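You operate a simulated robot arm through the tools that you are given. There is no shell and no other tool. Be economical: measure what you need, move in short steps, check, and stop when the job is done.

The job below is to be done with a simulated two-armed robot. You get a single attempt, and the scene is never put back.

Task
Fetch the silver test bolt and set it on the table of the bin rack. Then take the blue test bolt and leave it on top of the teal tag block. Then open the yellow tank lid. Do these in the order given.

It is judged by the outcome, as a careful person would: the job done as asked, and still so three seconds after it is handed in. It fails if anything else is knocked over, pushed out of place, dropped, spilled or broken. Lids that push on must go on centred and level and be pressed home; caps that screw on are set level and turned clockwise until they are tight.

Robot
Two 7-joint arms with two-finger parallel grippers on one trunk, on a base that drives. Base frame: it is fixed to the floor where the robot stands at the start and does not move with it; the origin is under the middle of the robot, x ahead of it, y to its left, z up; the surface under the hand at the start is at about z = 880. Units: mm, degrees, N and s.
The left shoulder is at the start at [20, 113, 1222], the right one opposite. With the tool pointing down near the work surface each hand reaches from about 240 to 600 mm from the robot's upright axis, wherever it stands, measured 20 degrees to its own side. Places, roughly: blue test bolt (3x3x5 cm) [600, 0, 900]; silver test bolt (3x3x5 cm) [500, 0, 900]; table of the bin rack (36x12 cm) [1060, -520, 500]; yellow tank lid [-4900, -5200, 1000]. Payload 1.57 kg a hand.
Tool frame (each hand has its own): the origin (TCP) lies between the finger pads and is the grasp point; the fingertips stand 30 mm ahead of it; z points along the fingers, y is the line along which they close. The gripper opens to 80 mm. The fingers are 17 mm wide and 12 mm thick; the gripper's body (40 by 82 mm) begins 80 mm behind the TCP.
Orientation is that of the tool frame in the base frame, as a unit quaternion [x, y, z, w]. With the fingers straight down and closing along the base's y, the tool's x points along the base's -x, its y along +y and its z along -z.

Tools
- The arms move only by the tool move_arm. It takes "left_rows", "right_rows" or both (then of equal length, played together; a hand with none holds still); each is one flat list of numbers, 6 for each row, row after row: the shift along the tool's x, y, z in mm, then the turn, a rotation vector about the tool's x, y, z in degrees. In form: [dx, dy, dz, ax, ay, az, dx, dy, dz, ax, ay, az, ...]. A call has 1 to 8 rows; each row is the pose to reach, as a shift and turn from the pose commanded when the call began, along the tool's axes at that moment. "left_hand" and "right_hand" are, for a hand that has rows, the gripper command, from -1 (shut) to 1 (fully open), values between in proportion, set as the call begins (left out, the last holds). A row lasts 0.2 s, in which the tool goes at most 50 mm and 8.6 degrees; a call with a longer step from one row to the next is refused whole, and so is a gripper value outside its range. Where a pose cannot be reached the arm comes as near as it can. A force on the tool above 40 N (or 10 N above the force at the start of the call, whichever is more), or a blocked arm, ends the call early, and 0.2 s more pass. Each finger travels about 45 mm/s and halts on what it meets, pressing with about 35 N; the grip force reading is that of the motor and also rises with nothing between the fingers. The clock runs only during rows and for 0.2 s after the last one: add rows that repeat a pose to give the fingers time. The reply holds the time, the measured pose of the TCP, the force on the tool along the base axes, the opening and the grip force, in the units named above and with some noise, with the torque about the TCP (base axes, N m) and any sound that the robot's microphone picked up.
- Cameras (640 x 400 px; columns grow to the right, rows downward): "scene" is now at [88.5, 42.4, 1356.7]; the picture's right is [0.47, -0.88, 0.00], its down [-0.42, -0.22, -0.88] and it looks along [0.78, 0.41, -0.48] (base axes); focal length 256 px, centre (320, 200). "left" rides on the left gripper at [72, 7, -122] in its tool frame; the picture's right is [-0.09, 1.00, 0.00], its down [-0.84, -0.08, -0.54] and it looks along [-0.54, -0.05, 0.84] (tool axes); focal length 238 px, centre (320, 200). "right" rides on the right gripper at [72, -7, -122] in its tool frame; the picture's right is [0.09, 1.00, 0.00], its down [-0.84, 0.08, -0.54] and it looks along [-0.54, 0.05, 0.84] (tool axes); focal length 238 px, centre (320, 200). There is no depth. A picture from a camera that has moved, and an enlarged one, comes with that camera's place and axes in the base frame and with its lens.
- grab_frame(camera): a new picture of that camera. No time passes.
- slide_trunk(by): slides the trunk up (or, below 0, down) by that many mm; the arms and the scene camera ride with it, the base frame stays. It gives what a move gives, with no picture.
- steer(legs): drives the robot by 1 to 6 legs, each [ahead, left, turn to the left] in mm, mm and degrees, along the robot's own axes; the way and the turn of a leg run together, so that a leg with both is an arc; at most 1500 mm and 180 degrees a leg. The arms and the cameras ride along, it lands a little off, and it stops where it bumps. It gives what a move gives.
- pan_tilt(pan, tilt): turns the head with the scene camera to pan (to the left, within 80 degrees either way) and tilt (down, from -29 to 69), counted from straight ahead of the robot. It gives what a move gives.
- zoom(camera, box): a new picture of the part [left, top, right, bottom] of that camera's present view, enlarged. No time passes.
- job_done(): hands the job in; it is judged then, once.

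Go step by step. Nothing tells you exact positions but the pictures and the camera data: compare them with the known pose of the tool, close in by small moves and look again before you grip or let go. The budget is 165 turns and 118 pictures, counting those below and the enlarged ones. Unless the task says otherwise, let go and move clear before handing in.

The tools are called after "Request:" by a JSON object that holds its "name" and its "arguments". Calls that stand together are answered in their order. move_arm: Moves the arms, as the interface text tells. Its arguments: {"type":"object","properties":{"left_rows":{"type":"array"},"left_hand":{"type":"number"},"right_rows":{"type":"array"},"right_hand":{"type":"number"}},"required":[]} The other tools are called the same way: slide_trunk (by) slides the trunk up or down; steer (legs) drives the base; pan_tilt (pan, tilt) turns the head that bears the scene camera; grab_frame (camera) takes a picture; zoom (camera, box) takes an enlarged picture of a part of a camera's view; job_done () hands the job in.

At the start:

```text
clock: 0.0
left_ee_pos: [399.4, 385.6, 1211.5]
left_tcp_rot: [0.0, 1.0, 0.0, 0.0]
left_force: [0.9, 0.7, 0.8]
left_ft_torque: [0.0, 0.03, -0.03]
left_grip_width: 80.2
left_finger_force: 0.1
right_ee_pos: [462.0, -24.6, 1138.8]
right_tcp_rot: [-0.001, 1.0, 0.001, 0.001]
right_force: [-0.2, 0.3, 0.4]
right_ft_torque: [0.03, 0.02, -0.02]
right_grip_width: 79.8
right_finger_force: 0.1
trunk travel left (down, up): [-275.0, 295.0]
robot x, y, heading: [-0.5, 0.9, 0.1]
head pan, tilt: [28.0, 28.5]
```

scene: 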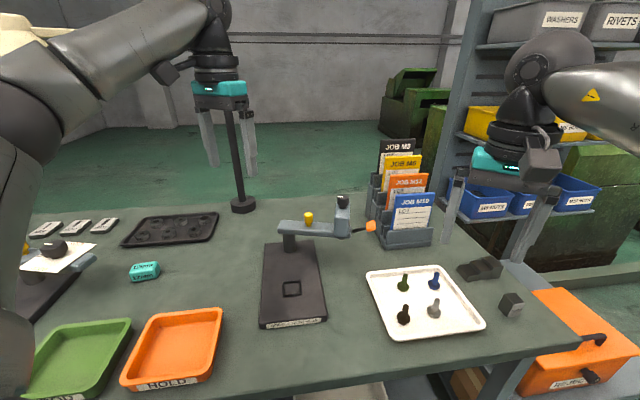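
right: 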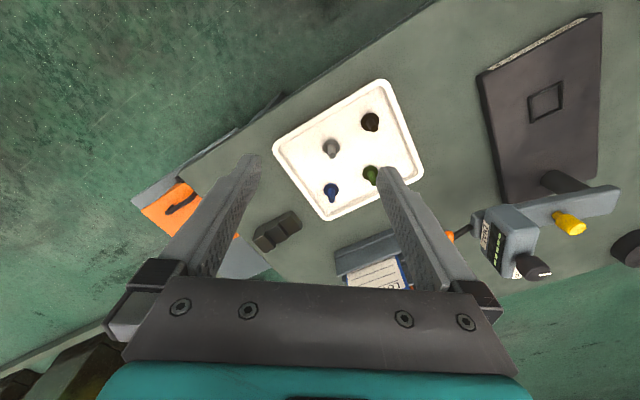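
left: 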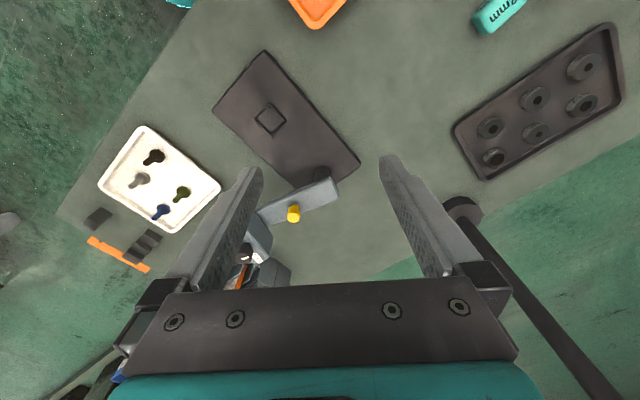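

I see the tray with four bolts in front of the right hand, a teal block left on the table, and the bin rack to the right. I'll look closer at these first.

Request:
{"name": "zoom", "arguments": {"camera": "scene", "box": [360, 250, 540, 350]}}

Request:
{"name": "zoom", "arguments": {"camera": "scene", "box": [0, 200, 240, 350]}}

Request:
{"name": "pan_tilt", "arguments": {"pan": -35, "tilt": 35}}

Request:
{"name": "grab_frame", "arguments": {"camera": "scene"}}

```text
3.56 times, centred on (450, 300) of scene
camera zoom: at [88.5, 42.4, 1356.7], right [0.47, -0.88, 0.0], down [-0.42, -0.22, -0.88], along [0.78, 0.41, -0.48], focal length 909 px, centre (-142, -156)
```

zoom: 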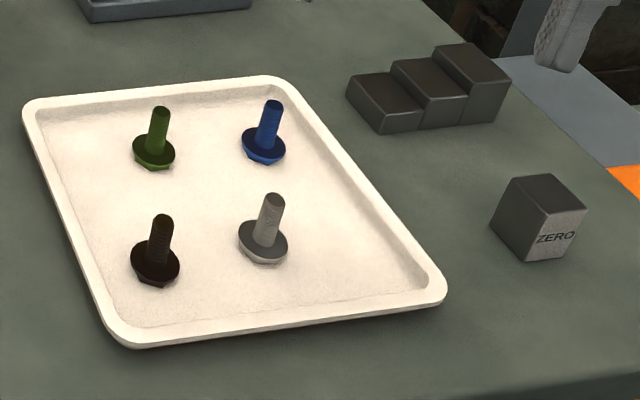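

```text
2.67 times, centred on (120, 275) of scene
camera zoom: at [88.5, 42.4, 1356.7], right [0.47, -0.88, 0.0], down [-0.42, -0.22, -0.88], along [0.78, 0.41, -0.48], focal length 682 px, centre (853, 0)
```

zoom: 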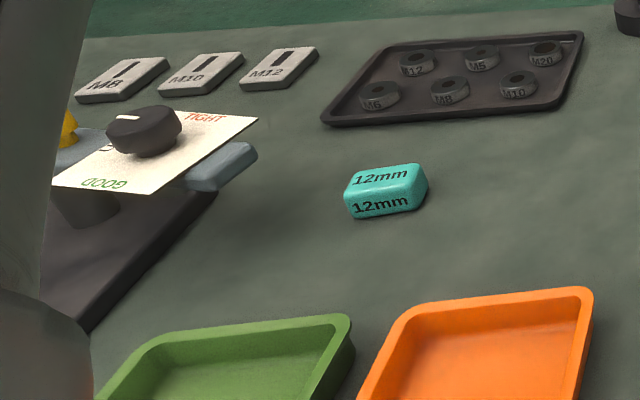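

```text
clock: 1.3
left_ee_pos: [399.4, 384.1, 1211.2]
left_tcp_rot: [-0.001, 1.0, 0.001, 0.0]
left_force: [-0.3, 0.5, 0.7]
left_ft_torque: [-0.01, 0.0, -0.01]
left_grip_width: 80.0
left_finger_force: 0.0
right_ee_pos: [462.2, -24.8, 1139.4]
right_tcp_rot: [0.0, 1.0, 0.0, 0.0]
right_force: [-0.8, 0.4, -0.6]
right_ft_torque: [0.02, 0.02, 0.04]
right_grip_width: 79.9
right_finger_force: 0.1
trunk travel left (down, up): [-275.0, 295.0]
robot x, y, heading: [-3.7, 3.5, -0.0]
head pan, tilt: [-35.0, 35.0]
```

```text
112 pictures are left
camera scene: at [80.3, -50.7, 1346.5], right [-0.57, -0.82, 0.0], down [-0.47, 0.33, -0.82], along [0.67, -0.47, -0.57], focal length 256 px, centre (320, 200)
```

scene: 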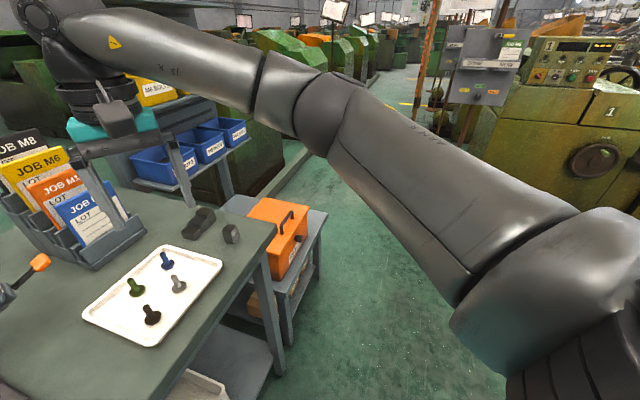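

The place given for the rack's table projects near the orange box's stand. I'll zoom there.

Request:
{"name": "zoom", "arguments": {"camera": "scene", "box": [110, 60, 350, 360]}}

Request:
{"name": "zoom", "arguments": {"camera": "scene", "box": [180, 170, 340, 270]}}

```text
1.33 times, centred on (230, 210) of scene
camera zoom: at [80.3, -50.7, 1346.5], right [-0.57, -0.82, 0.0], down [-0.47, 0.33, -0.82], along [0.67, -0.47, -0.57], focal length 341 px, centre (440, 187)
```

zoom: 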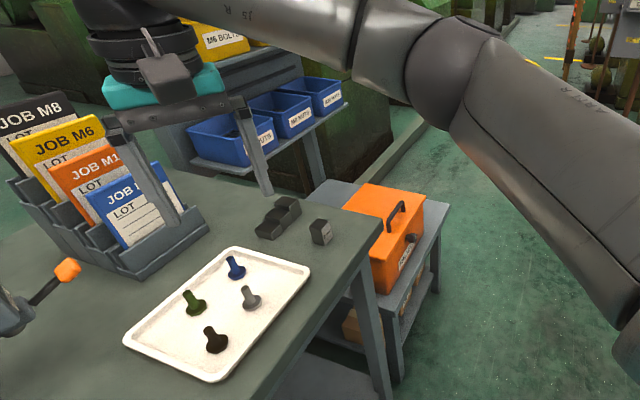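

```text
4.00 times, centred on (260, 220) of scene
camera zoom: at [80.3, -50.7, 1346.5], right [-0.57, -0.82, 0.0], down [-0.47, 0.33, -0.82], along [0.67, -0.47, -0.57], focal length 1022 px, centre (560, 120)
```

zoom: 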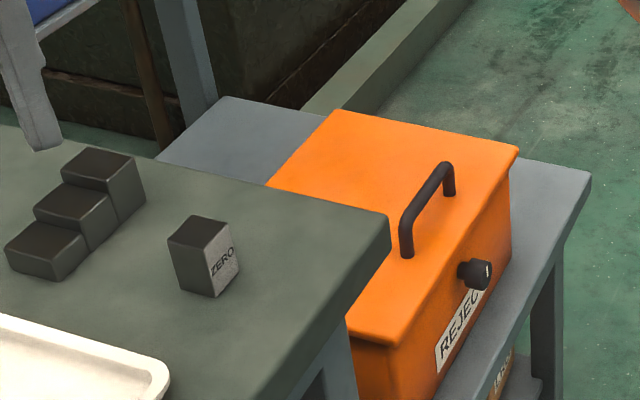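

The silver bolt stands head-down near (522, -2). I'll bring the right hand above it at half opening and look.

Request:
{"name": "move_arm", "arguments": {"right_rows": [-20, 8, 40, 0, 0, 0, -40, 16, 80, 0, 0, 0, -61, 23, 120, 0, 0, 0, -61, 23, 150, 0, 0, 0, -61, 23, 150, 0, 0, 0], "right_hand": 0.25}}

Request:
{"name": "grab_frame", "arguments": {"camera": "right"}}

```text
clock: 2.5
left_ee_pos: [400.2, 385.2, 1211.1]
left_tcp_rot: [-0.001, 1.0, 0.0, 0.0]
left_force: [-1.0, -0.5, -0.4]
left_ft_torque: [-0.01, -0.01, 0.0]
left_grip_width: 79.9
left_finger_force: 0.0
right_ee_pos: [524.0, -2.0, 988.9]
right_tcp_rot: [-0.001, 1.0, 0.0, 0.0]
right_force: [-0.2, 1.2, -0.1]
right_ft_torque: [-0.01, 0.0, -0.04]
right_grip_width: 50.3
right_finger_force: 0.0
trunk travel left (down, up): [-275.0, 295.0]
robot x, y, heading: [-2.4, 2.2, 0.0]
head pan, tilt: [-35.0, 35.0]
```

```text
109 pictures are left
camera right: at [452.2, -8.6, 1109.7], right [-0.09, 1.0, 0.0], down [0.84, 0.08, 0.54], along [0.54, 0.05, -0.84], focal length 238 px, centre (320, 200)
```

right: 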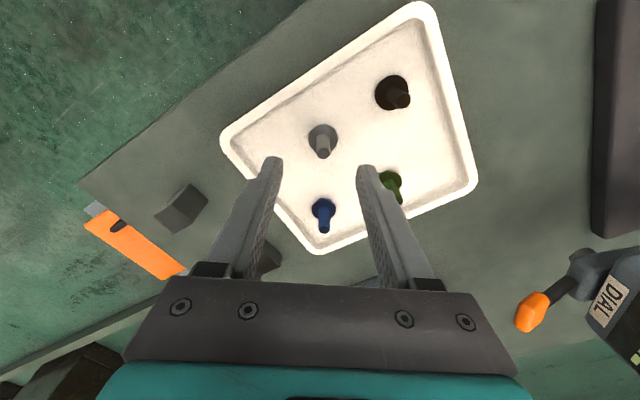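

The bolt sits at about (522, 0), just under the fingers. I'll go down over the shank and close.

Request:
{"name": "move_arm", "arguments": {"right_rows": [2, 2, 20, 0, 0, 0, 2, 2, 40, 0, 0, 0, 2, 2, 56, 0, 0, 0, 2, 2, 56, 0, 0, 0], "right_hand": 0.25}}

Request:
{"name": "grab_frame", "arguments": {"camera": "right"}}

```text
clock: 3.5
left_ee_pos: [399.1, 384.5, 1211.6]
left_tcp_rot: [0.0, 1.0, 0.0, 0.0]
left_force: [0.4, -0.2, 0.0]
left_ft_torque: [-0.01, 0.04, 0.0]
left_grip_width: 80.1
left_finger_force: 0.0
right_ee_pos: [521.1, 1.0, 933.1]
right_tcp_rot: [0.0, 1.0, 0.0, 0.0]
right_force: [-0.5, 0.2, -0.1]
right_ft_torque: [0.0, 0.01, 0.01]
right_grip_width: 49.7
right_finger_force: 0.1
trunk travel left (down, up): [-275.0, 295.0]
robot x, y, heading: [1.7, 1.3, -0.2]
head pan, tilt: [-35.0, 35.0]
```

```text
108 pictures are left
camera right: at [449.4, -5.2, 1054.9], right [-0.09, 1.0, 0.0], down [0.84, 0.08, 0.54], along [0.54, 0.05, -0.84], focal length 238 px, centre (320, 200)
```

right: 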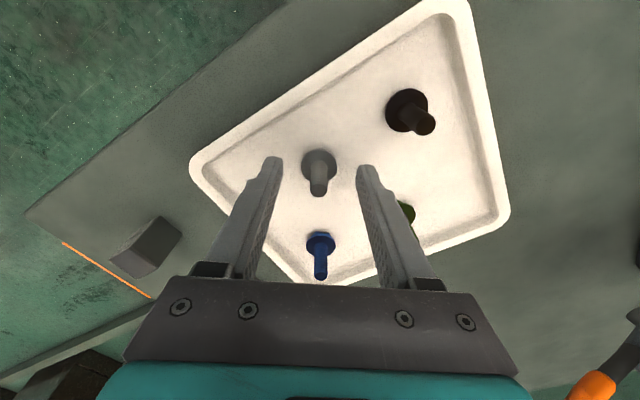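

Aligned. I'll go 3 mm lower and close on the shank.

Request:
{"name": "move_arm", "arguments": {"right_rows": [0, 0, 3, 0, 0, 0, 0, 0, 3, 0, 0, 0, 0, 0, 3, 0, 0, 0, 0, 0, 3, 0, 0, 0, 0, 0, 3, 0, 0, 0], "right_hand": -1}}

Request:
{"name": "move_arm", "arguments": {"right_rows": [0, 0, -30, 0, 0, 0, 0, 0, -70, 0, 0, 0, 0, 0, -110, 0, 0, 0, 0, 0, -110, 0, 0, 0]}}

Request:
{"name": "grab_frame", "arguments": {"camera": "right"}}

```text
clock: 4.7
left_ee_pos: [399.9, 385.3, 1210.9]
left_tcp_rot: [-0.001, 1.0, 0.0, 0.0]
left_force: [0.5, -0.2, -0.2]
left_ft_torque: [0.02, 0.01, 0.01]
left_grip_width: 80.1
left_finger_force: 0.1
right_ee_pos: [519.1, 0.6, 931.0]
right_tcp_rot: [0.0, 1.0, 0.0, 0.0]
right_force: [-0.8, 0.4, -0.4]
right_ft_torque: [0.01, 0.02, -0.01]
right_grip_width: 9.9
right_finger_force: 27.4
trunk travel left (down, up): [-275.0, 295.0]
robot x, y, heading: [-0.6, -1.7, -0.0]
head pan, tilt: [-35.0, 35.0]
```

```text
clock: 5.7
left_ee_pos: [400.3, 384.9, 1211.8]
left_tcp_rot: [-0.001, 1.0, 0.0, -0.001]
left_force: [0.9, -0.6, -0.3]
left_ft_torque: [-0.01, -0.01, 0.0]
left_grip_width: 79.9
left_finger_force: 0.0
right_ee_pos: [521.0, -0.3, 1042.5]
right_tcp_rot: [0.0, 1.0, 0.0, 0.0]
right_force: [-0.6, 0.4, -0.7]
right_ft_torque: [-0.02, 0.01, 0.0]
right_grip_width: 10.6
right_finger_force: 28.3
trunk travel left (down, up): [-275.0, 295.0]
robot x, y, heading: [0.9, 0.2, -0.1]
head pan, tilt: [-35.0, 35.0]
```

```text
107 pictures are left
camera right: at [449.7, -6.0, 1162.6], right [-0.09, 1.0, 0.0], down [0.84, 0.08, 0.54], along [0.54, 0.05, -0.84], focal length 238 px, centre (320, 200)
```

right: 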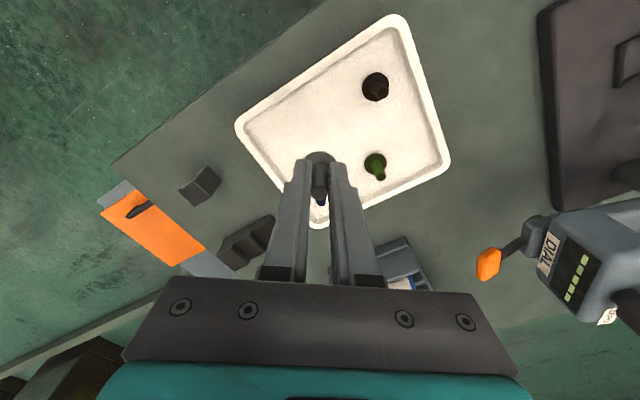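

The bolt is held. The table is turned about 35°, so I'll drive right, away from it, to see the rack's table properly.

Request:
{"name": "steer", "arguments": {"legs": [[0, -600, 0], [0, 0, 33]]}}

Request:
{"name": "pan_tilt", "arguments": {"pan": 0, "tilt": 35}}

Request:
{"name": "grab_frame", "arguments": {"camera": "scene"}}

```text
clock: 10.7
left_ee_pos: [126.0, -54.7, 1210.6]
left_tcp_rot: [-0.283, 0.959, 0.0, 0.001]
left_force: [0.7, 0.2, -0.2]
left_ft_torque: [0.03, 0.01, -0.03]
left_grip_width: 79.9
left_finger_force: 0.0
right_ee_pos: [436.7, -312.9, 1040.5]
right_tcp_rot: [-0.283, 0.959, 0.0, -0.001]
right_force: [-0.7, -0.3, -0.4]
right_ft_torque: [0.0, -0.02, 0.01]
right_grip_width: 10.7
right_finger_force: 28.3
trunk travel left (down, up): [-275.0, 295.0]
robot x, y, heading: [-1.0, -596.4, 32.8]
head pan, tilt: [-35.0, 35.0]
```

```text
clock: 11.7
left_ee_pos: [126.4, -56.6, 1211.9]
left_tcp_rot: [-0.283, 0.959, -0.001, 0.0]
left_force: [0.6, 0.4, 0.1]
left_ft_torque: [0.03, 0.01, 0.01]
left_grip_width: 80.2
left_finger_force: 0.1
right_ee_pos: [437.6, -313.3, 1040.7]
right_tcp_rot: [-0.282, 0.959, 0.001, 0.0]
right_force: [0.5, 0.5, -0.4]
right_ft_torque: [0.02, 0.0, 0.03]
right_grip_width: 10.6
right_finger_force: 28.3
trunk travel left (down, up): [-275.0, 295.0]
robot x, y, heading: [-1.8, -598.3, 32.8]
head pan, tilt: [0.0, 35.0]
```

```text
106 pictures are left
camera scene: at [80.2, -543.1, 1346.5], right [0.54, -0.84, 0.0], down [-0.48, -0.31, -0.82], along [0.69, 0.44, -0.57], focal length 256 px, centre (320, 200)
```

scene: 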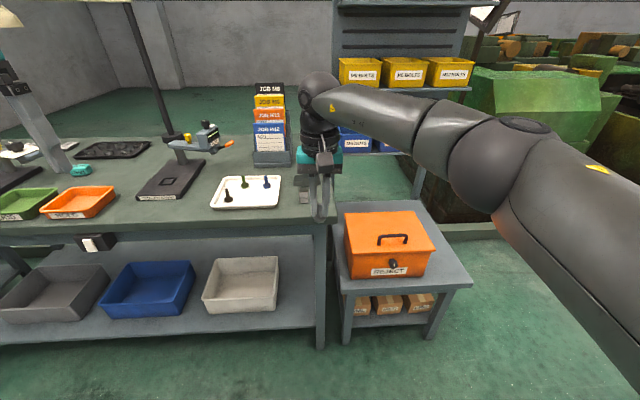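

Now it is clear: the stand with the orange reject box has its top at z≈500, and the listed point is the free strip right of the box. I'll drive up to it, right first, then ahead.

Request:
{"name": "steer", "arguments": {"legs": [[0, -361, 0], [300, 0, 0]]}}

Request:
{"name": "pan_tilt", "arguments": {"pan": -10, "tilt": 55}}

Request:
{"name": "grab_frame", "arguments": {"camera": "scene"}}

Request:
{"name": "grab_frame", "arguments": {"camera": "right"}}

```text
clock: 15.7
left_ee_pos: [572.8, -199.4, 1212.2]
left_tcp_rot: [-0.284, 0.959, -0.001, -0.002]
left_force: [-0.1, -0.7, 0.1]
left_ft_torque: [-0.02, 0.04, 0.0]
left_grip_width: 80.1
left_finger_force: 0.1
right_ee_pos: [884.6, -457.2, 1039.4]
right_tcp_rot: [-0.283, 0.959, 0.001, 0.001]
right_force: [0.5, 0.2, -1.0]
right_ft_torque: [-0.01, 0.0, 0.0]
right_grip_width: 10.3
right_finger_force: 29.1
trunk travel left (down, up): [-275.0, 295.0]
robot x, y, heading: [446.9, -740.7, 32.7]
head pan, tilt: [0.0, 35.0]
```

```text
clock: 16.5
left_ee_pos: [573.5, -200.2, 1211.8]
left_tcp_rot: [-0.283, 0.959, 0.0, 0.0]
left_force: [-0.5, 0.4, 0.0]
left_ft_torque: [0.01, 0.0, 0.01]
left_grip_width: 80.0
left_finger_force: 0.0
right_ee_pos: [884.2, -457.1, 1041.7]
right_tcp_rot: [-0.283, 0.959, 0.001, 0.0]
right_force: [-1.4, 0.0, 1.1]
right_ft_torque: [-0.01, -0.01, 0.01]
right_grip_width: 10.5
right_finger_force: 28.5
trunk travel left (down, up): [-275.0, 295.0]
robot x, y, heading: [445.2, -738.9, 32.6]
head pan, tilt: [-10.0, 55.0]
```

```text
105 pictures are left
camera scene: at [518.9, -706.9, 1318.3], right [0.39, -0.92, 0.0], down [-0.75, -0.32, -0.57], along [0.53, 0.22, -0.82], focal length 256 px, centre (320, 200)
```

scene: 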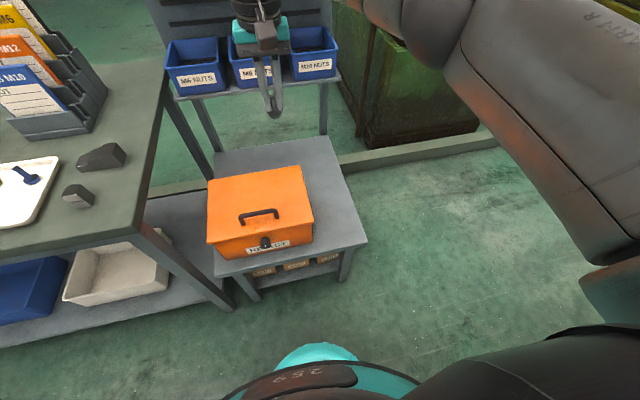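

```text
104 pictures are left
camera right: at [827.3, -501.3, 1162.3], right [-0.62, 0.79, 0.0], down [0.66, 0.52, 0.54], along [0.43, 0.33, -0.84], focal length 238 px, centre (320, 200)
```

right: 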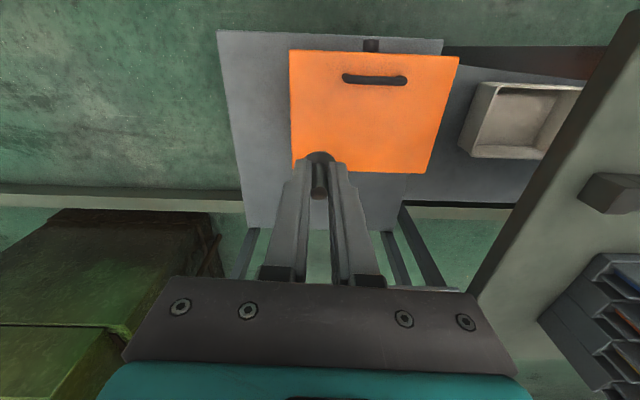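

The strip runs right of the box; I'll aim for about (993, -566). I'll drive 90 mm closer, raise the left hand so it stays clear of the workbench when the trunk goes down, and shift the right hand over the strip.

Request:
{"name": "steer", "arguments": {"legs": [[90, 0, 0]]}}

Request:
{"name": "move_arm", "arguments": {"left_rows": [0, 0, -45, 0, 0, 0, 0, 0, -90, 0, 0, 0, 0, 0, -135, 0, 0, 0, 0, 0, -180, 0, 0, 0, 0, 0, -220, 0, 0, 0, 0, 0, -220, 0, 0, 0]}}

```text
clock: 17.6
left_ee_pos: [647.0, -151.1, 1211.3]
left_tcp_rot: [-0.283, 0.959, -0.001, -0.001]
left_force: [0.8, 0.3, -1.1]
left_ft_torque: [-0.06, 0.01, 0.01]
left_grip_width: 80.2
left_finger_force: 0.0
right_ee_pos: [957.2, -410.0, 1038.7]
right_tcp_rot: [-0.283, 0.959, 0.0, 0.001]
right_force: [0.2, 0.3, -0.9]
right_ft_torque: [-0.01, 0.04, -0.03]
right_grip_width: 10.5
right_finger_force: 28.0
trunk travel left (down, up): [-275.0, 295.0]
robot x, y, heading: [515.8, -692.0, 32.8]
head pan, tilt: [-10.0, 55.0]
```

```text
clock: 19.0
left_ee_pos: [643.6, -172.5, 1355.2]
left_tcp_rot: [-0.283, 0.959, 0.001, 0.004]
left_force: [-0.3, 0.7, -0.9]
left_ft_torque: [-0.01, -0.02, 0.02]
left_grip_width: 79.9
left_finger_force: 0.1
left hand out of reach, approached as far as the arm can: row 4, 5, 6
right_ee_pos: [957.7, -410.4, 1041.8]
right_tcp_rot: [-0.282, 0.959, 0.0, 0.0]
right_force: [0.1, -0.6, -0.1]
right_ft_torque: [0.0, -0.02, 0.02]
right_grip_width: 10.6
right_finger_force: 28.0
trunk travel left (down, up): [-275.0, 295.0]
robot x, y, heading: [520.1, -693.2, 33.0]
head pan, tilt: [-10.0, 55.0]
```

Next I'll shift the right hand sideways over the strip and then lower the trunk by 200.

Request:
{"name": "move_arm", "arguments": {"right_rows": [14, -38, 0, 0, 0, 0, 28, -76, 0, 0, 0, 0, 42, -114, 0, 0, 0, 0, 54, -150, 0, 0, 0, 0, 54, -150, 0, 0, 0, 0]}}

Request:
{"name": "slide_trunk", "arguments": {"by": -200}}

Request:
{"name": "grab_frame", "arguments": {"camera": "right"}}

Request:
{"name": "grab_frame", "arguments": {"camera": "scene"}}

```text
clock: 20.2
left_ee_pos: [643.4, -171.9, 1354.8]
left_tcp_rot: [-0.284, 0.959, 0.001, 0.002]
left_force: [0.5, -0.2, 0.5]
left_ft_torque: [-0.01, 0.02, 0.05]
left_grip_width: 79.9
left_finger_force: 0.2
right_ee_pos: [993.5, -566.9, 1042.2]
right_tcp_rot: [-0.282, 0.959, -0.001, 0.0]
right_force: [-0.9, -0.7, -0.3]
right_ft_torque: [0.03, -0.01, 0.01]
right_grip_width: 10.6
right_finger_force: 28.6
trunk travel left (down, up): [-275.0, 295.0]
robot x, y, heading: [517.4, -693.5, 32.6]
head pan, tilt: [-10.0, 55.0]
```

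```text
clock: 22.4
left_ee_pos: [643.3, -170.6, 1154.1]
left_tcp_rot: [-0.283, 0.959, 0.001, 0.003]
left_force: [0.6, 0.2, 0.3]
left_ft_torque: [0.02, -0.01, 0.05]
left_grip_width: 80.1
left_finger_force: 0.1
right_ee_pos: [994.0, -566.5, 841.8]
right_tcp_rot: [-0.284, 0.959, 0.001, 0.001]
right_force: [0.5, 0.2, 0.0]
right_ft_torque: [-0.03, -0.01, -0.01]
right_grip_width: 10.4
right_finger_force: 28.1
trunk travel left (down, up): [-75.0, 495.0]
robot x, y, heading: [517.9, -692.9, 32.9]
head pan, tilt: [-10.0, 55.0]
```

```text
103 pictures are left
camera right: at [936.5, -610.5, 963.5], right [-0.62, 0.79, 0.0], down [0.66, 0.52, 0.54], along [0.43, 0.33, -0.84], focal length 238 px, centre (320, 200)
```

right: 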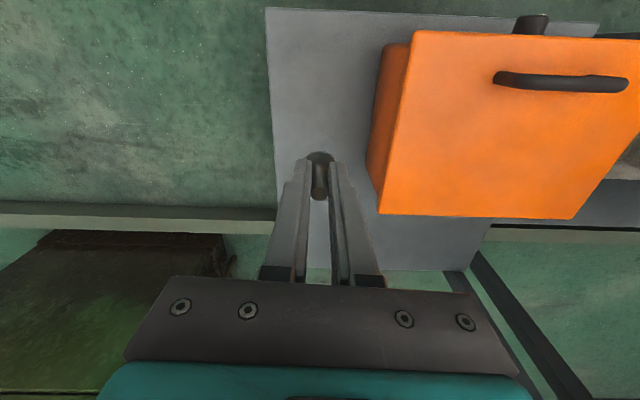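

```text
102 pictures are left
camera scene: at [592.2, -659.8, 1118.3], right [0.39, -0.92, 0.0], down [-0.76, -0.32, -0.57], along [0.53, 0.22, -0.82], focal length 256 px, centre (320, 200)
```

scene: 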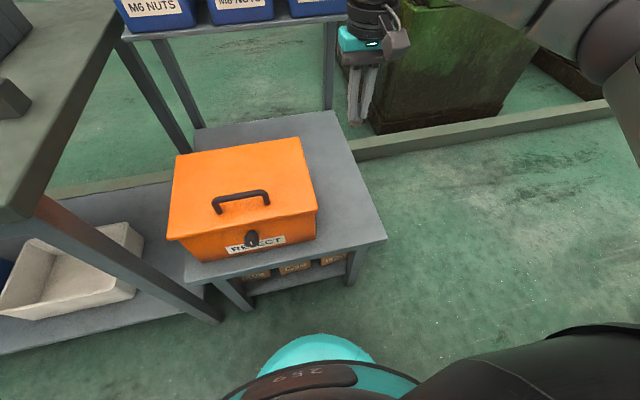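

The hand is centred over the free strip. I'll descend to about z 600 and look.

Request:
{"name": "move_arm", "arguments": {"right_rows": [0, 0, 40, 0, 0, 0, 0, 0, 80, 0, 0, 0, 0, 0, 120, 0, 0, 0, 0, 0, 160, 0, 0, 0, 0, 0, 200, 0, 0, 0, 0, 0, 240, 0, 0, 0, 0, 0, 240, 0, 0, 0]}}

Request:
{"name": "grab_frame", "arguments": {"camera": "right"}}

Request:
{"name": "grab_frame", "arguments": {"camera": "scene"}}

```text
clock: 23.9
left_ee_pos: [644.4, -172.1, 1152.9]
left_tcp_rot: [-0.283, 0.959, 0.001, 0.003]
left_force: [0.3, 0.0, 0.2]
left_ft_torque: [0.03, 0.02, -0.01]
left_grip_width: 79.9
left_finger_force: 0.1
right_ee_pos: [989.8, -564.7, 601.0]
right_tcp_rot: [-0.283, 0.959, 0.0, 0.0]
right_force: [0.3, 0.5, -0.5]
right_ft_torque: [0.0, 0.0, 0.01]
right_grip_width: 10.5
right_finger_force: 28.7
trunk travel left (down, up): [-75.0, 495.0]
robot x, y, heading: [519.5, -689.4, 32.5]
head pan, tilt: [-10.0, 55.0]
```

```text
101 pictures are left
camera right: at [934.9, -608.8, 722.0], right [-0.62, 0.79, 0.0], down [0.66, 0.52, 0.54], along [0.43, 0.33, -0.84], focal length 238 px, centre (320, 200)
```

right: 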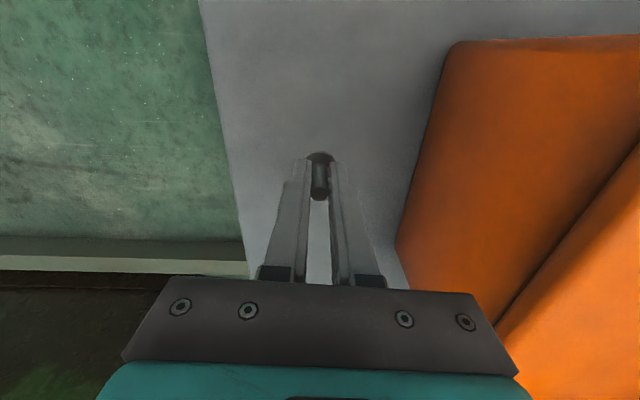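

```text
100 pictures are left
camera scene: at [592.3, -659.7, 1118.3], right [0.39, -0.92, 0.0], down [-0.76, -0.32, -0.57], along [0.53, 0.22, -0.82], focal length 256 px, centre (320, 200)
```

scene: 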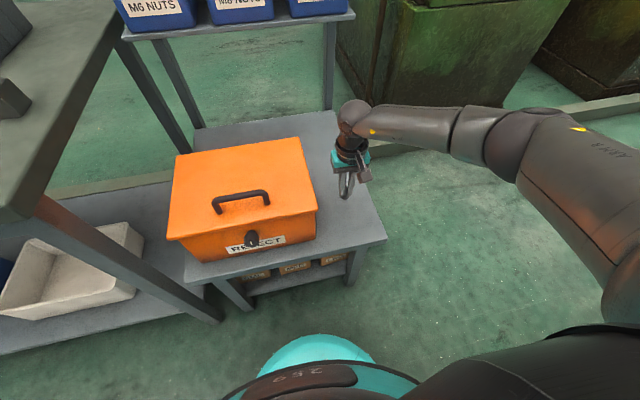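

Still well centred. Now I lower slowly until the bolt touches down.

Request:
{"name": "move_arm", "arguments": {"right_rows": [0, 0, 15, 0, 0, 0, 0, 0, 30, 0, 0, 0, 0, 0, 40, 0, 0, 0, 0, 0, 44, 0, 0, 0, 0, 0, 48, 0, 0, 0, 0, 0, 50, 0, 0, 0, 0, 0, 52, 0, 0, 0]}}

Request:
{"name": "grab_frame", "arguments": {"camera": "right"}}

```text
clock: 25.6
left_ee_pos: [643.3, -171.0, 1154.8]
left_tcp_rot: [-0.284, 0.959, 0.002, 0.002]
left_force: [-0.1, 0.5, -0.2]
left_ft_torque: [0.03, -0.01, -0.04]
left_grip_width: 80.2
left_finger_force: 0.0
right_ee_pos: [992.6, -566.8, 549.4]
right_tcp_rot: [-0.283, 0.959, 0.0, 0.0]
right_force: [0.0, 0.3, -0.7]
right_ft_torque: [0.0, 0.01, 0.0]
right_grip_width: 10.3
right_finger_force: 28.3
trunk travel left (down, up): [-75.0, 495.0]
robot x, y, heading: [518.3, -690.7, 32.9]
head pan, tilt: [-10.0, 55.0]
```

```text
99 pictures are left
camera right: at [936.3, -610.5, 670.8], right [-0.62, 0.79, 0.0], down [0.66, 0.52, 0.54], along [0.43, 0.33, -0.84], focal length 238 px, centre (320, 200)
```

right: 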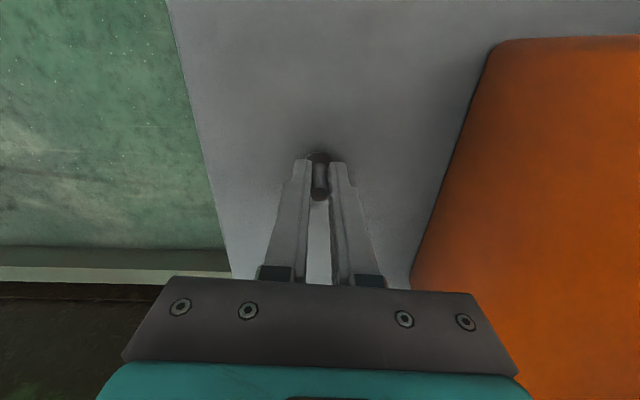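

Request:
{"name": "move_arm", "arguments": {"right_rows": [0, 0, 1.5, 0, 0, 0, 0, 0, 3, 0, 0, 0, 0, 0, 4.5, 0, 0, 0, 0, 0, 6, 0, 0, 0, 0, 0, 7.5, 0, 0, 0, 0, 0, 9, 0, 0, 0, 0, 0, 10.5, 0, 0, 0, 0, 0, 12, 0, 0, 0]}}

```text
clock: 27.4
left_ee_pos: [642.3, -170.0, 1154.6]
left_tcp_rot: [-0.283, 0.959, 0.002, 0.003]
left_force: [0.1, -0.1, -0.3]
left_ft_torque: [0.0, 0.01, 0.02]
left_grip_width: 80.0
left_finger_force: 0.2
right_ee_pos: [994.1, -565.5, 540.1]
right_tcp_rot: [-0.283, 0.959, 0.001, 0.002]
right_force: [2.2, -0.7, 23.6]
right_ft_torque: [0.05, -0.19, 0.05]
right_grip_width: 10.5
right_finger_force: 28.7
trunk travel left (down, up): [-75.0, 495.0]
robot x, y, heading: [519.1, -690.1, 32.7]
head pan, tilt: [-10.0, 55.0]
```

It touched down at about TCP z 541. I'll relieve the force a touch, open to about 40 mm, and look.

Request:
{"name": "move_arm", "arguments": {"right_rows": [0, 0, -2, 0, 0, 0, 0, 0, -2, 0, 0, 0]}}

Request:
{"name": "move_arm", "arguments": {"right_rows": [0, 0, 0, 0, 0, 0, 0, 0, 0, 0, 0, 0, 0, 0, 0, 0, 0, 0, 0, 0, 0, 0, 0, 0], "right_hand": 0}}

Request:
{"name": "grab_frame", "arguments": {"camera": "right"}}

```text
clock: 27.9
left_ee_pos: [642.8, -170.8, 1154.3]
left_tcp_rot: [-0.284, 0.959, 0.002, 0.003]
left_force: [-0.2, 0.7, -1.4]
left_ft_torque: [-0.02, -0.01, -0.02]
left_grip_width: 80.0
left_finger_force: 0.0
right_ee_pos: [992.6, -566.3, 540.0]
right_tcp_rot: [-0.282, 0.959, 0.0, 0.0]
right_force: [2.2, 2.0, 8.0]
right_ft_torque: [0.13, -0.19, 0.01]
right_grip_width: 10.6
right_finger_force: 28.3
trunk travel left (down, up): [-75.0, 495.0]
robot x, y, heading: [521.4, -692.8, 32.7]
head pan, tilt: [-10.0, 55.0]
```

```text
clock: 28.9
left_ee_pos: [644.3, -171.9, 1154.7]
left_tcp_rot: [-0.283, 0.959, 0.002, 0.002]
left_force: [0.1, -0.5, -0.3]
left_ft_torque: [0.02, 0.01, -0.02]
left_grip_width: 79.9
left_finger_force: 0.1
right_ee_pos: [992.9, -566.0, 539.8]
right_tcp_rot: [-0.282, 0.959, -0.001, 0.0]
right_force: [0.7, 0.0, -0.2]
right_ft_torque: [0.01, 0.0, 0.02]
right_grip_width: 39.9
right_finger_force: 0.1
trunk travel left (down, up): [-75.0, 495.0]
robot x, y, heading: [519.9, -694.3, 32.6]
head pan, tilt: [-10.0, 55.0]
```

```text
98 pictures are left
camera right: at [936.5, -610.4, 661.7], right [-0.62, 0.79, 0.0], down [0.66, 0.52, 0.54], along [0.43, 0.33, -0.84], focal length 238 px, centre (320, 200)
```

right: 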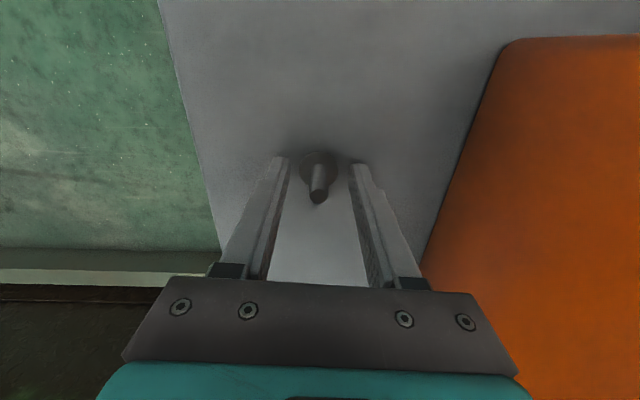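

The bolt stands upright on the strip. I'll withdraw straight up and raise the trunk.

Request:
{"name": "move_arm", "arguments": {"right_rows": [0, 0, -20, 0, 0, 0, 0, 0, -60, 0, 0, 0, 0, 0, -105, 0, 0, 0, 0, 0, -150, 0, 0, 0, 0, 0, -195, 0, 0, 0, 0, 0, -240, 0, 0, 0, 0, 0, -285, 0, 0, 0, 0, 0, -300, 0, 0, 0]}}

Request:
{"name": "slide_trunk", "arguments": {"by": 200}}

Request:
{"name": "grab_frame", "arguments": {"camera": "right"}}

```text
clock: 30.8
left_ee_pos: [643.6, -171.8, 1154.8]
left_tcp_rot: [-0.284, 0.959, 0.002, 0.002]
left_force: [0.0, 0.0, 0.8]
left_ft_torque: [0.03, -0.01, 0.03]
left_grip_width: 79.8
left_finger_force: 0.0
right_ee_pos: [992.7, -567.3, 838.4]
right_tcp_rot: [-0.283, 0.959, 0.0, 0.0]
right_force: [-0.3, -0.1, -0.3]
right_ft_torque: [-0.03, -0.01, 0.01]
right_grip_width: 40.2
right_finger_force: 0.0
trunk travel left (down, up): [-75.0, 495.0]
robot x, y, heading: [516.4, -692.5, 32.6]
head pan, tilt: [-10.0, 55.0]
```

```text
clock: 32.9
left_ee_pos: [643.1, -170.8, 1354.1]
left_tcp_rot: [-0.284, 0.959, 0.002, 0.002]
left_force: [0.5, 0.0, 0.2]
left_ft_torque: [0.0, 0.01, -0.01]
left_grip_width: 80.2
left_finger_force: 0.1
right_ee_pos: [992.6, -566.1, 1038.0]
right_tcp_rot: [-0.282, 0.959, 0.0, 0.0]
right_force: [0.1, 0.2, -0.4]
right_ft_torque: [0.03, -0.05, -0.01]
right_grip_width: 39.9
right_finger_force: 0.0
trunk travel left (down, up): [-275.0, 295.0]
robot x, y, heading: [517.0, -695.6, 32.8]
head pan, tilt: [-10.0, 55.0]
```

```text
97 pictures are left
camera right: at [936.2, -610.5, 1159.5], right [-0.62, 0.79, 0.0], down [0.66, 0.52, 0.54], along [0.43, 0.33, -0.84], focal length 238 px, centre (320, 200)
```

right: 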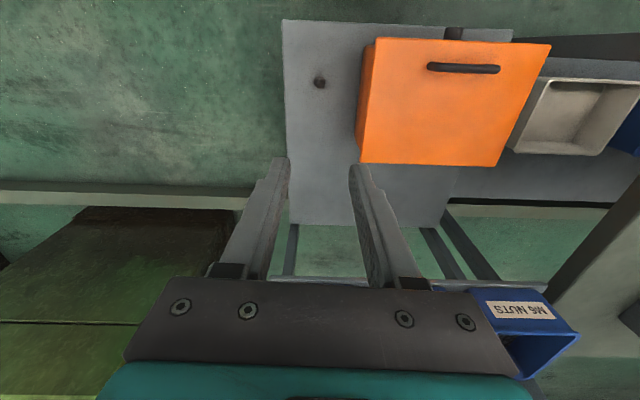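

The silver bolt stands on the rack's table. Now I'll slide left along the bench to put the blue bolt in the left hand's reach.

Request:
{"name": "steer", "arguments": {"legs": [[-60, 0, 0], [0, 355, 0], [40, 0, 0]]}}

Request:
{"name": "pan_tilt", "arguments": {"pan": 15, "tilt": 30}}

Request:
{"name": "grab_frame", "arguments": {"camera": "scene"}}

Request:
{"name": "grab_frame", "arguments": {"camera": "left"}}

```text
clock: 36.3
left_ee_pos: [437.3, 118.3, 1353.7]
left_tcp_rot: [-0.281, 0.96, 0.001, 0.001]
left_force: [0.4, 0.8, -0.1]
left_ft_torque: [-0.05, 0.02, 0.01]
left_grip_width: 80.1
left_finger_force: 0.1
right_ee_pos: [784.2, -279.4, 1036.9]
right_tcp_rot: [-0.28, 0.96, 0.0, -0.001]
right_force: [0.3, 0.4, 0.7]
right_ft_torque: [-0.01, 0.03, 0.03]
right_grip_width: 40.0
right_finger_force: 0.1
trunk travel left (down, up): [-275.0, 295.0]
robot x, y, heading: [309.5, -406.4, 32.4]
head pan, tilt: [-10.0, 55.0]
```

```text
clock: 37.2
left_ee_pos: [435.9, 117.0, 1355.1]
left_tcp_rot: [-0.282, 0.959, 0.001, 0.002]
left_force: [0.8, 1.5, 0.5]
left_ft_torque: [0.05, 0.01, 0.0]
left_grip_width: 80.0
left_finger_force: 0.1
right_ee_pos: [784.0, -280.2, 1037.7]
right_tcp_rot: [-0.28, 0.96, -0.001, 0.0]
right_force: [0.0, 0.7, -0.2]
right_ft_torque: [-0.01, 0.0, -0.01]
right_grip_width: 40.1
right_finger_force: 0.1
trunk travel left (down, up): [-275.0, 295.0]
robot x, y, heading: [312.6, -404.2, 32.4]
head pan, tilt: [15.0, 30.0]
```

```text
96 pictures are left
camera scene: at [377.5, -332.3, 1354.2], right [0.74, -0.67, 0.0], down [-0.34, -0.37, -0.87], along [0.58, 0.64, -0.5], focal length 256 px, centre (320, 200)
```

scene: 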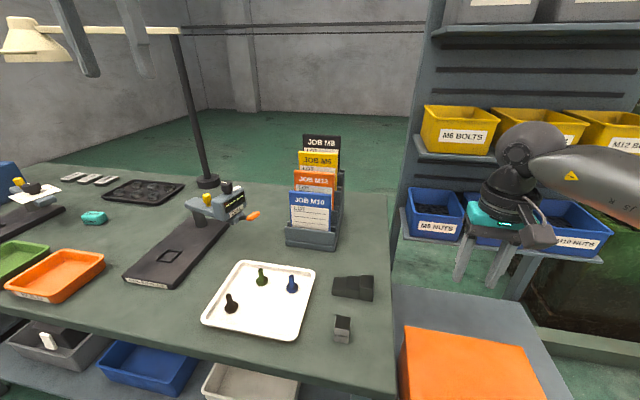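

```text
95 pictures are left
camera left: at [372.3, 84.1, 1476.7], right [-0.46, 0.89, 0.0], down [0.74, 0.38, 0.55], along [0.48, 0.25, -0.84], focal length 238 px, centre (320, 200)
```

left: 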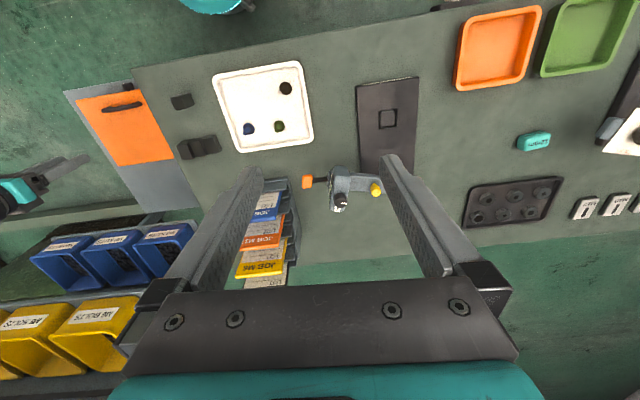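

The blue bolt stands at about (599, 7), in the left hand's reach; the lamp shade hangs above the teal block at z≈1340, so I must stay low there later. I'll bring the left hand above the blue bolt.

Request:
{"name": "move_arm", "arguments": {"left_rows": [-19.5, -45, 0, 0, 0, 0, -39, -90, 0, 0, 0, 0, -58, -135, 0, 0, 0, 0, -78, -180, 0, 0, 0, 0, -78, -180, 45, 0, 0, 0, -78, -180, 90, 0, 0, 0, -78, -180, 135, 0, 0, 0, -78, -180, 180, 0, 0, 0], "left_hand": 0.25}}

Request:
{"name": "grab_frame", "arguments": {"camera": "left"}}

```text
clock: 39.0
left_ee_pos: [598.4, 9.4, 1175.3]
left_tcp_rot: [-0.281, 0.96, 0.002, 0.004]
left_force: [0.1, -0.5, 0.6]
left_ft_torque: [-0.01, 0.03, 0.02]
left_grip_width: 50.0
left_finger_force: 0.0
left hand out of reach, approached as far as the arm can: row 4
right_ee_pos: [783.9, -278.3, 1038.4]
right_tcp_rot: [-0.28, 0.96, 0.0, -0.001]
right_force: [-0.4, 0.3, 0.4]
right_ft_torque: [-0.02, -0.01, 0.04]
right_grip_width: 39.7
right_finger_force: 0.0
trunk travel left (down, up): [-275.0, 295.0]
robot x, y, heading: [307.7, -402.4, 32.7]
head pan, tilt: [15.0, 30.0]
```

```text
94 pictures are left
camera left: at [534.2, -24.7, 1297.4], right [-0.46, 0.89, 0.0], down [0.74, 0.38, 0.55], along [0.49, 0.25, -0.84], focal length 238 px, centre (320, 200)
```

left: 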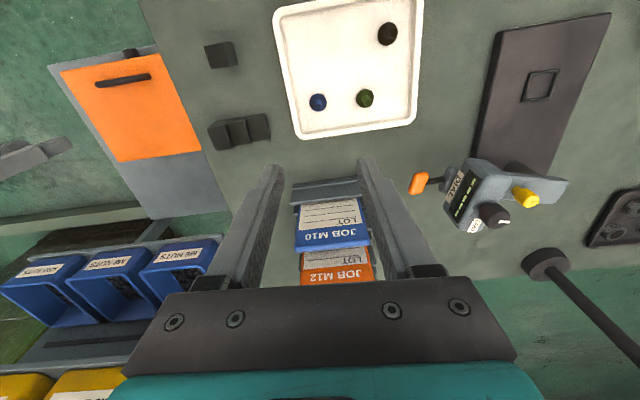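

Request:
{"name": "move_arm", "arguments": {"left_rows": [-1, -2, 45, 0, 0, 0, -2, -3, 90, 0, 0, 0, -2, -3, 135, 0, 0, 0, -2, -3, 185, 0, 0, 0, -2, -3, 185, 0, 0, 0]}}

Request:
{"name": "grab_frame", "arguments": {"camera": "left"}}

```text
clock: 40.2
left_ee_pos: [604.5, 7.9, 989.6]
left_tcp_rot: [-0.282, 0.959, 0.002, 0.003]
left_force: [-0.1, -0.1, -0.2]
left_ft_torque: [0.0, 0.03, 0.02]
left_grip_width: 49.9
left_finger_force: 0.1
right_ee_pos: [784.3, -280.0, 1038.9]
right_tcp_rot: [-0.28, 0.96, -0.001, 0.0]
right_force: [0.8, -0.7, -0.5]
right_ft_torque: [-0.02, 0.01, 0.01]
right_grip_width: 40.2
right_finger_force: 0.0
trunk travel left (down, up): [-275.0, 295.0]
robot x, y, heading: [308.1, -402.0, 32.6]
head pan, tilt: [15.0, 30.0]
```

```text
93 pictures are left
camera left: at [539.7, -25.7, 1111.5], right [-0.46, 0.89, 0.0], down [0.74, 0.38, 0.55], along [0.49, 0.25, -0.84], focal length 238 px, centre (320, 200)
```

left: 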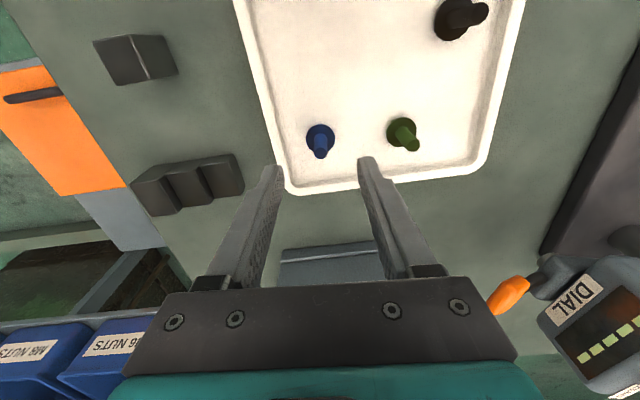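

Aligned over the blue bolt; descending and checking.

Request:
{"name": "move_arm", "arguments": {"left_rows": [0, 0, 20, 0, 0, 0, 0, 0, 40, 0, 0, 0, 0, 0, 58, 0, 0, 0, 0, 0, 58, 0, 0, 0]}}

Request:
{"name": "grab_frame", "arguments": {"camera": "left"}}

```text
clock: 41.2
left_ee_pos: [603.2, 9.6, 932.2]
left_tcp_rot: [-0.281, 0.96, 0.001, 0.003]
left_force: [0.3, -0.3, 0.3]
left_ft_torque: [0.02, 0.0, 0.01]
left_grip_width: 49.9
left_finger_force: 0.1
right_ee_pos: [784.2, -281.1, 1038.0]
right_tcp_rot: [-0.281, 0.96, 0.0, -0.001]
right_force: [0.8, 0.4, -0.2]
right_ft_torque: [-0.02, 0.02, 0.01]
right_grip_width: 39.9
right_finger_force: 0.0
trunk travel left (down, up): [-275.0, 295.0]
robot x, y, heading: [308.4, -403.3, 32.5]
head pan, tilt: [15.0, 30.0]
```

```text
92 pictures are left
camera left: at [539.5, -24.7, 1053.9], right [-0.46, 0.89, 0.0], down [0.74, 0.38, 0.55], along [0.48, 0.25, -0.84], focal length 238 px, centre (320, 200)
```

left: 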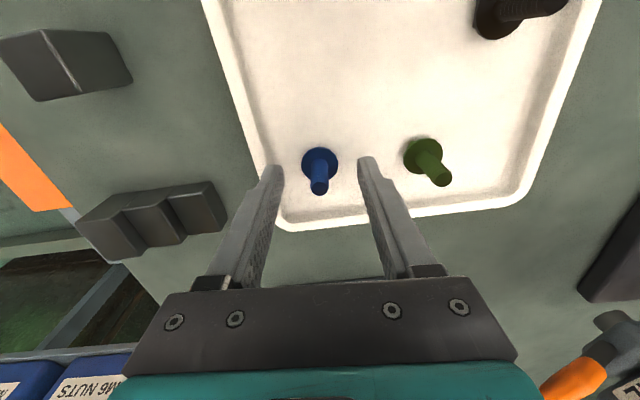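

Same picture as with the silver bolt, so I close and lift.

Request:
{"name": "move_arm", "arguments": {"left_rows": [0, 0, 1, 0, 0, 0, 0, 0, 1, 0, 0, 0, 0, 0, 1, 0, 0, 0, 0, 0, 1, 0, 0, 0, 0, 0, 1, 0, 0, 0], "left_hand": -1}}

Request:
{"name": "move_arm", "arguments": {"left_rows": [0, 0, -30, 0, 0, 0, 0, 0, -70, 0, 0, 0, 0, 0, -110, 0, 0, 0, 0, 0, -150, 0, 0, 0, 0, 0, -150, 0, 0, 0]}}

Request:
{"name": "grab_frame", "arguments": {"camera": "left"}}

```text
clock: 42.4
left_ee_pos: [603.4, 6.7, 930.7]
left_tcp_rot: [-0.281, 0.96, 0.001, 0.003]
left_force: [-0.4, -0.6, 1.2]
left_ft_torque: [0.0, 0.02, -0.01]
left_grip_width: 10.1
left_finger_force: 27.9
right_ee_pos: [784.4, -279.8, 1038.1]
right_tcp_rot: [-0.281, 0.96, 0.0, -0.001]
right_force: [0.3, 0.7, 1.0]
right_ft_torque: [0.0, 0.01, 0.0]
right_grip_width: 40.0
right_finger_force: 0.1
trunk travel left (down, up): [-275.0, 295.0]
robot x, y, heading: [311.0, -403.0, 32.7]
head pan, tilt: [15.0, 30.0]
```

```text
clock: 43.6
left_ee_pos: [602.0, 7.3, 1078.7]
left_tcp_rot: [-0.282, 0.959, 0.002, 0.002]
left_force: [-0.2, -1.0, -0.7]
left_ft_torque: [0.01, -0.01, 0.02]
left_grip_width: 10.5
left_finger_force: 28.8
right_ee_pos: [783.2, -278.4, 1037.8]
right_tcp_rot: [-0.28, 0.96, 0.0, 0.001]
right_force: [0.3, 0.4, 0.5]
right_ft_torque: [0.04, -0.01, 0.01]
right_grip_width: 40.0
right_finger_force: 0.1
trunk travel left (down, up): [-275.0, 295.0]
robot x, y, heading: [310.3, -406.6, 32.8]
head pan, tilt: [15.0, 30.0]
```

```text
91 pictures are left
camera left: at [538.3, -25.1, 1200.6], right [-0.46, 0.89, 0.0], down [0.74, 0.38, 0.55], along [0.48, 0.25, -0.84], focal length 238 px, centre (320, 200)
```

left: 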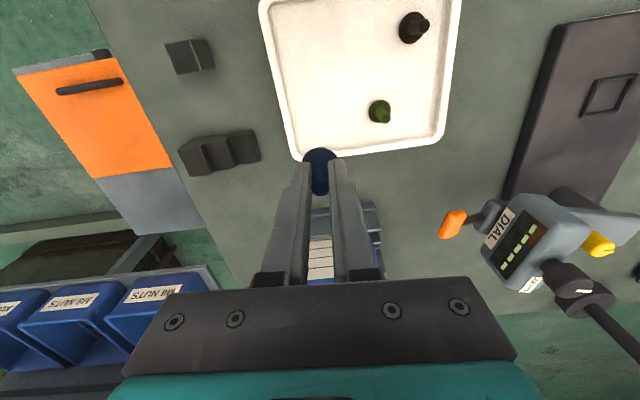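

The blue bolt is held. I'll back off, drive left along the bench, and look for the teal block.

Request:
{"name": "steer", "arguments": {"legs": [[-220, 0, 0], [0, 670, 0]]}}

Request:
{"name": "pan_tilt", "arguments": {"pan": 20, "tilt": 20}}

Request:
{"name": "grab_frame", "arguments": {"camera": "scene"}}

Request:
{"name": "grab_frame", "arguments": {"camera": "left"}}

```text
clock: 48.5
left_ee_pos: [67.7, 445.1, 1078.4]
left_tcp_rot: [-0.279, 0.96, 0.002, 0.003]
left_force: [1.4, -0.2, -0.1]
left_ft_torque: [0.02, -0.01, -0.02]
left_grip_width: 10.5
left_finger_force: 28.3
right_ee_pos: [248.0, 156.5, 1037.9]
right_tcp_rot: [-0.278, 0.96, 0.0, 0.0]
right_force: [0.3, -0.6, -0.8]
right_ft_torque: [-0.03, 0.03, 0.0]
right_grip_width: 39.8
right_finger_force: 0.0
trunk travel left (down, up): [-275.0, 295.0]
robot x, y, heading: [-227.9, 33.9, 32.6]
head pan, tilt: [15.0, 30.0]
```

```text
clock: 49.2
left_ee_pos: [67.2, 445.1, 1078.7]
left_tcp_rot: [-0.28, 0.96, 0.002, 0.002]
left_force: [-0.1, 0.3, -0.4]
left_ft_torque: [0.03, 0.01, -0.01]
left_grip_width: 10.3
left_finger_force: 27.9
right_ee_pos: [247.0, 157.0, 1038.9]
right_tcp_rot: [-0.28, 0.96, 0.0, 0.0]
right_force: [0.2, 0.4, 1.1]
right_ft_torque: [-0.04, -0.01, 0.04]
right_grip_width: 39.9
right_finger_force: 0.1
trunk travel left (down, up): [-275.0, 295.0]
robot x, y, heading: [-227.2, 31.5, 32.5]
head pan, tilt: [20.0, 20.0]
```

```text
90 pictures are left
camera scene: at [-162.8, 112.4, 1370.3], right [0.79, -0.61, 0.0], down [-0.21, -0.27, -0.94], along [0.57, 0.74, -0.34], focal length 256 px, centre (320, 200)
```

scene: 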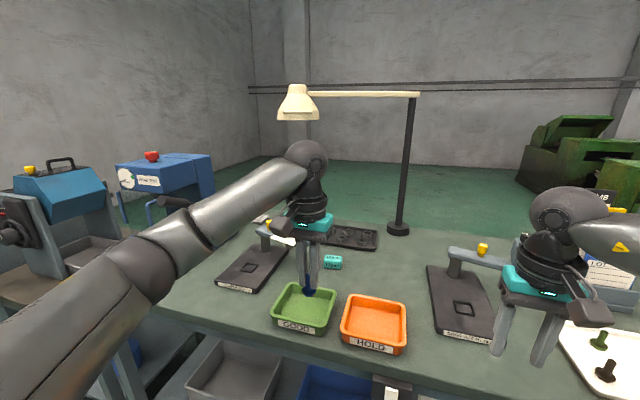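

```text
89 pictures are left
camera left: at [3.3, 411.9, 1200.4], right [-0.46, 0.89, 0.0], down [0.75, 0.38, 0.55], along [0.48, 0.25, -0.84], focal length 238 px, centre (320, 200)
```

left: 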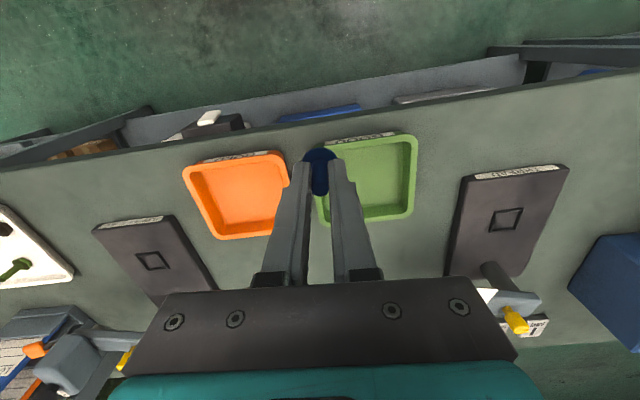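

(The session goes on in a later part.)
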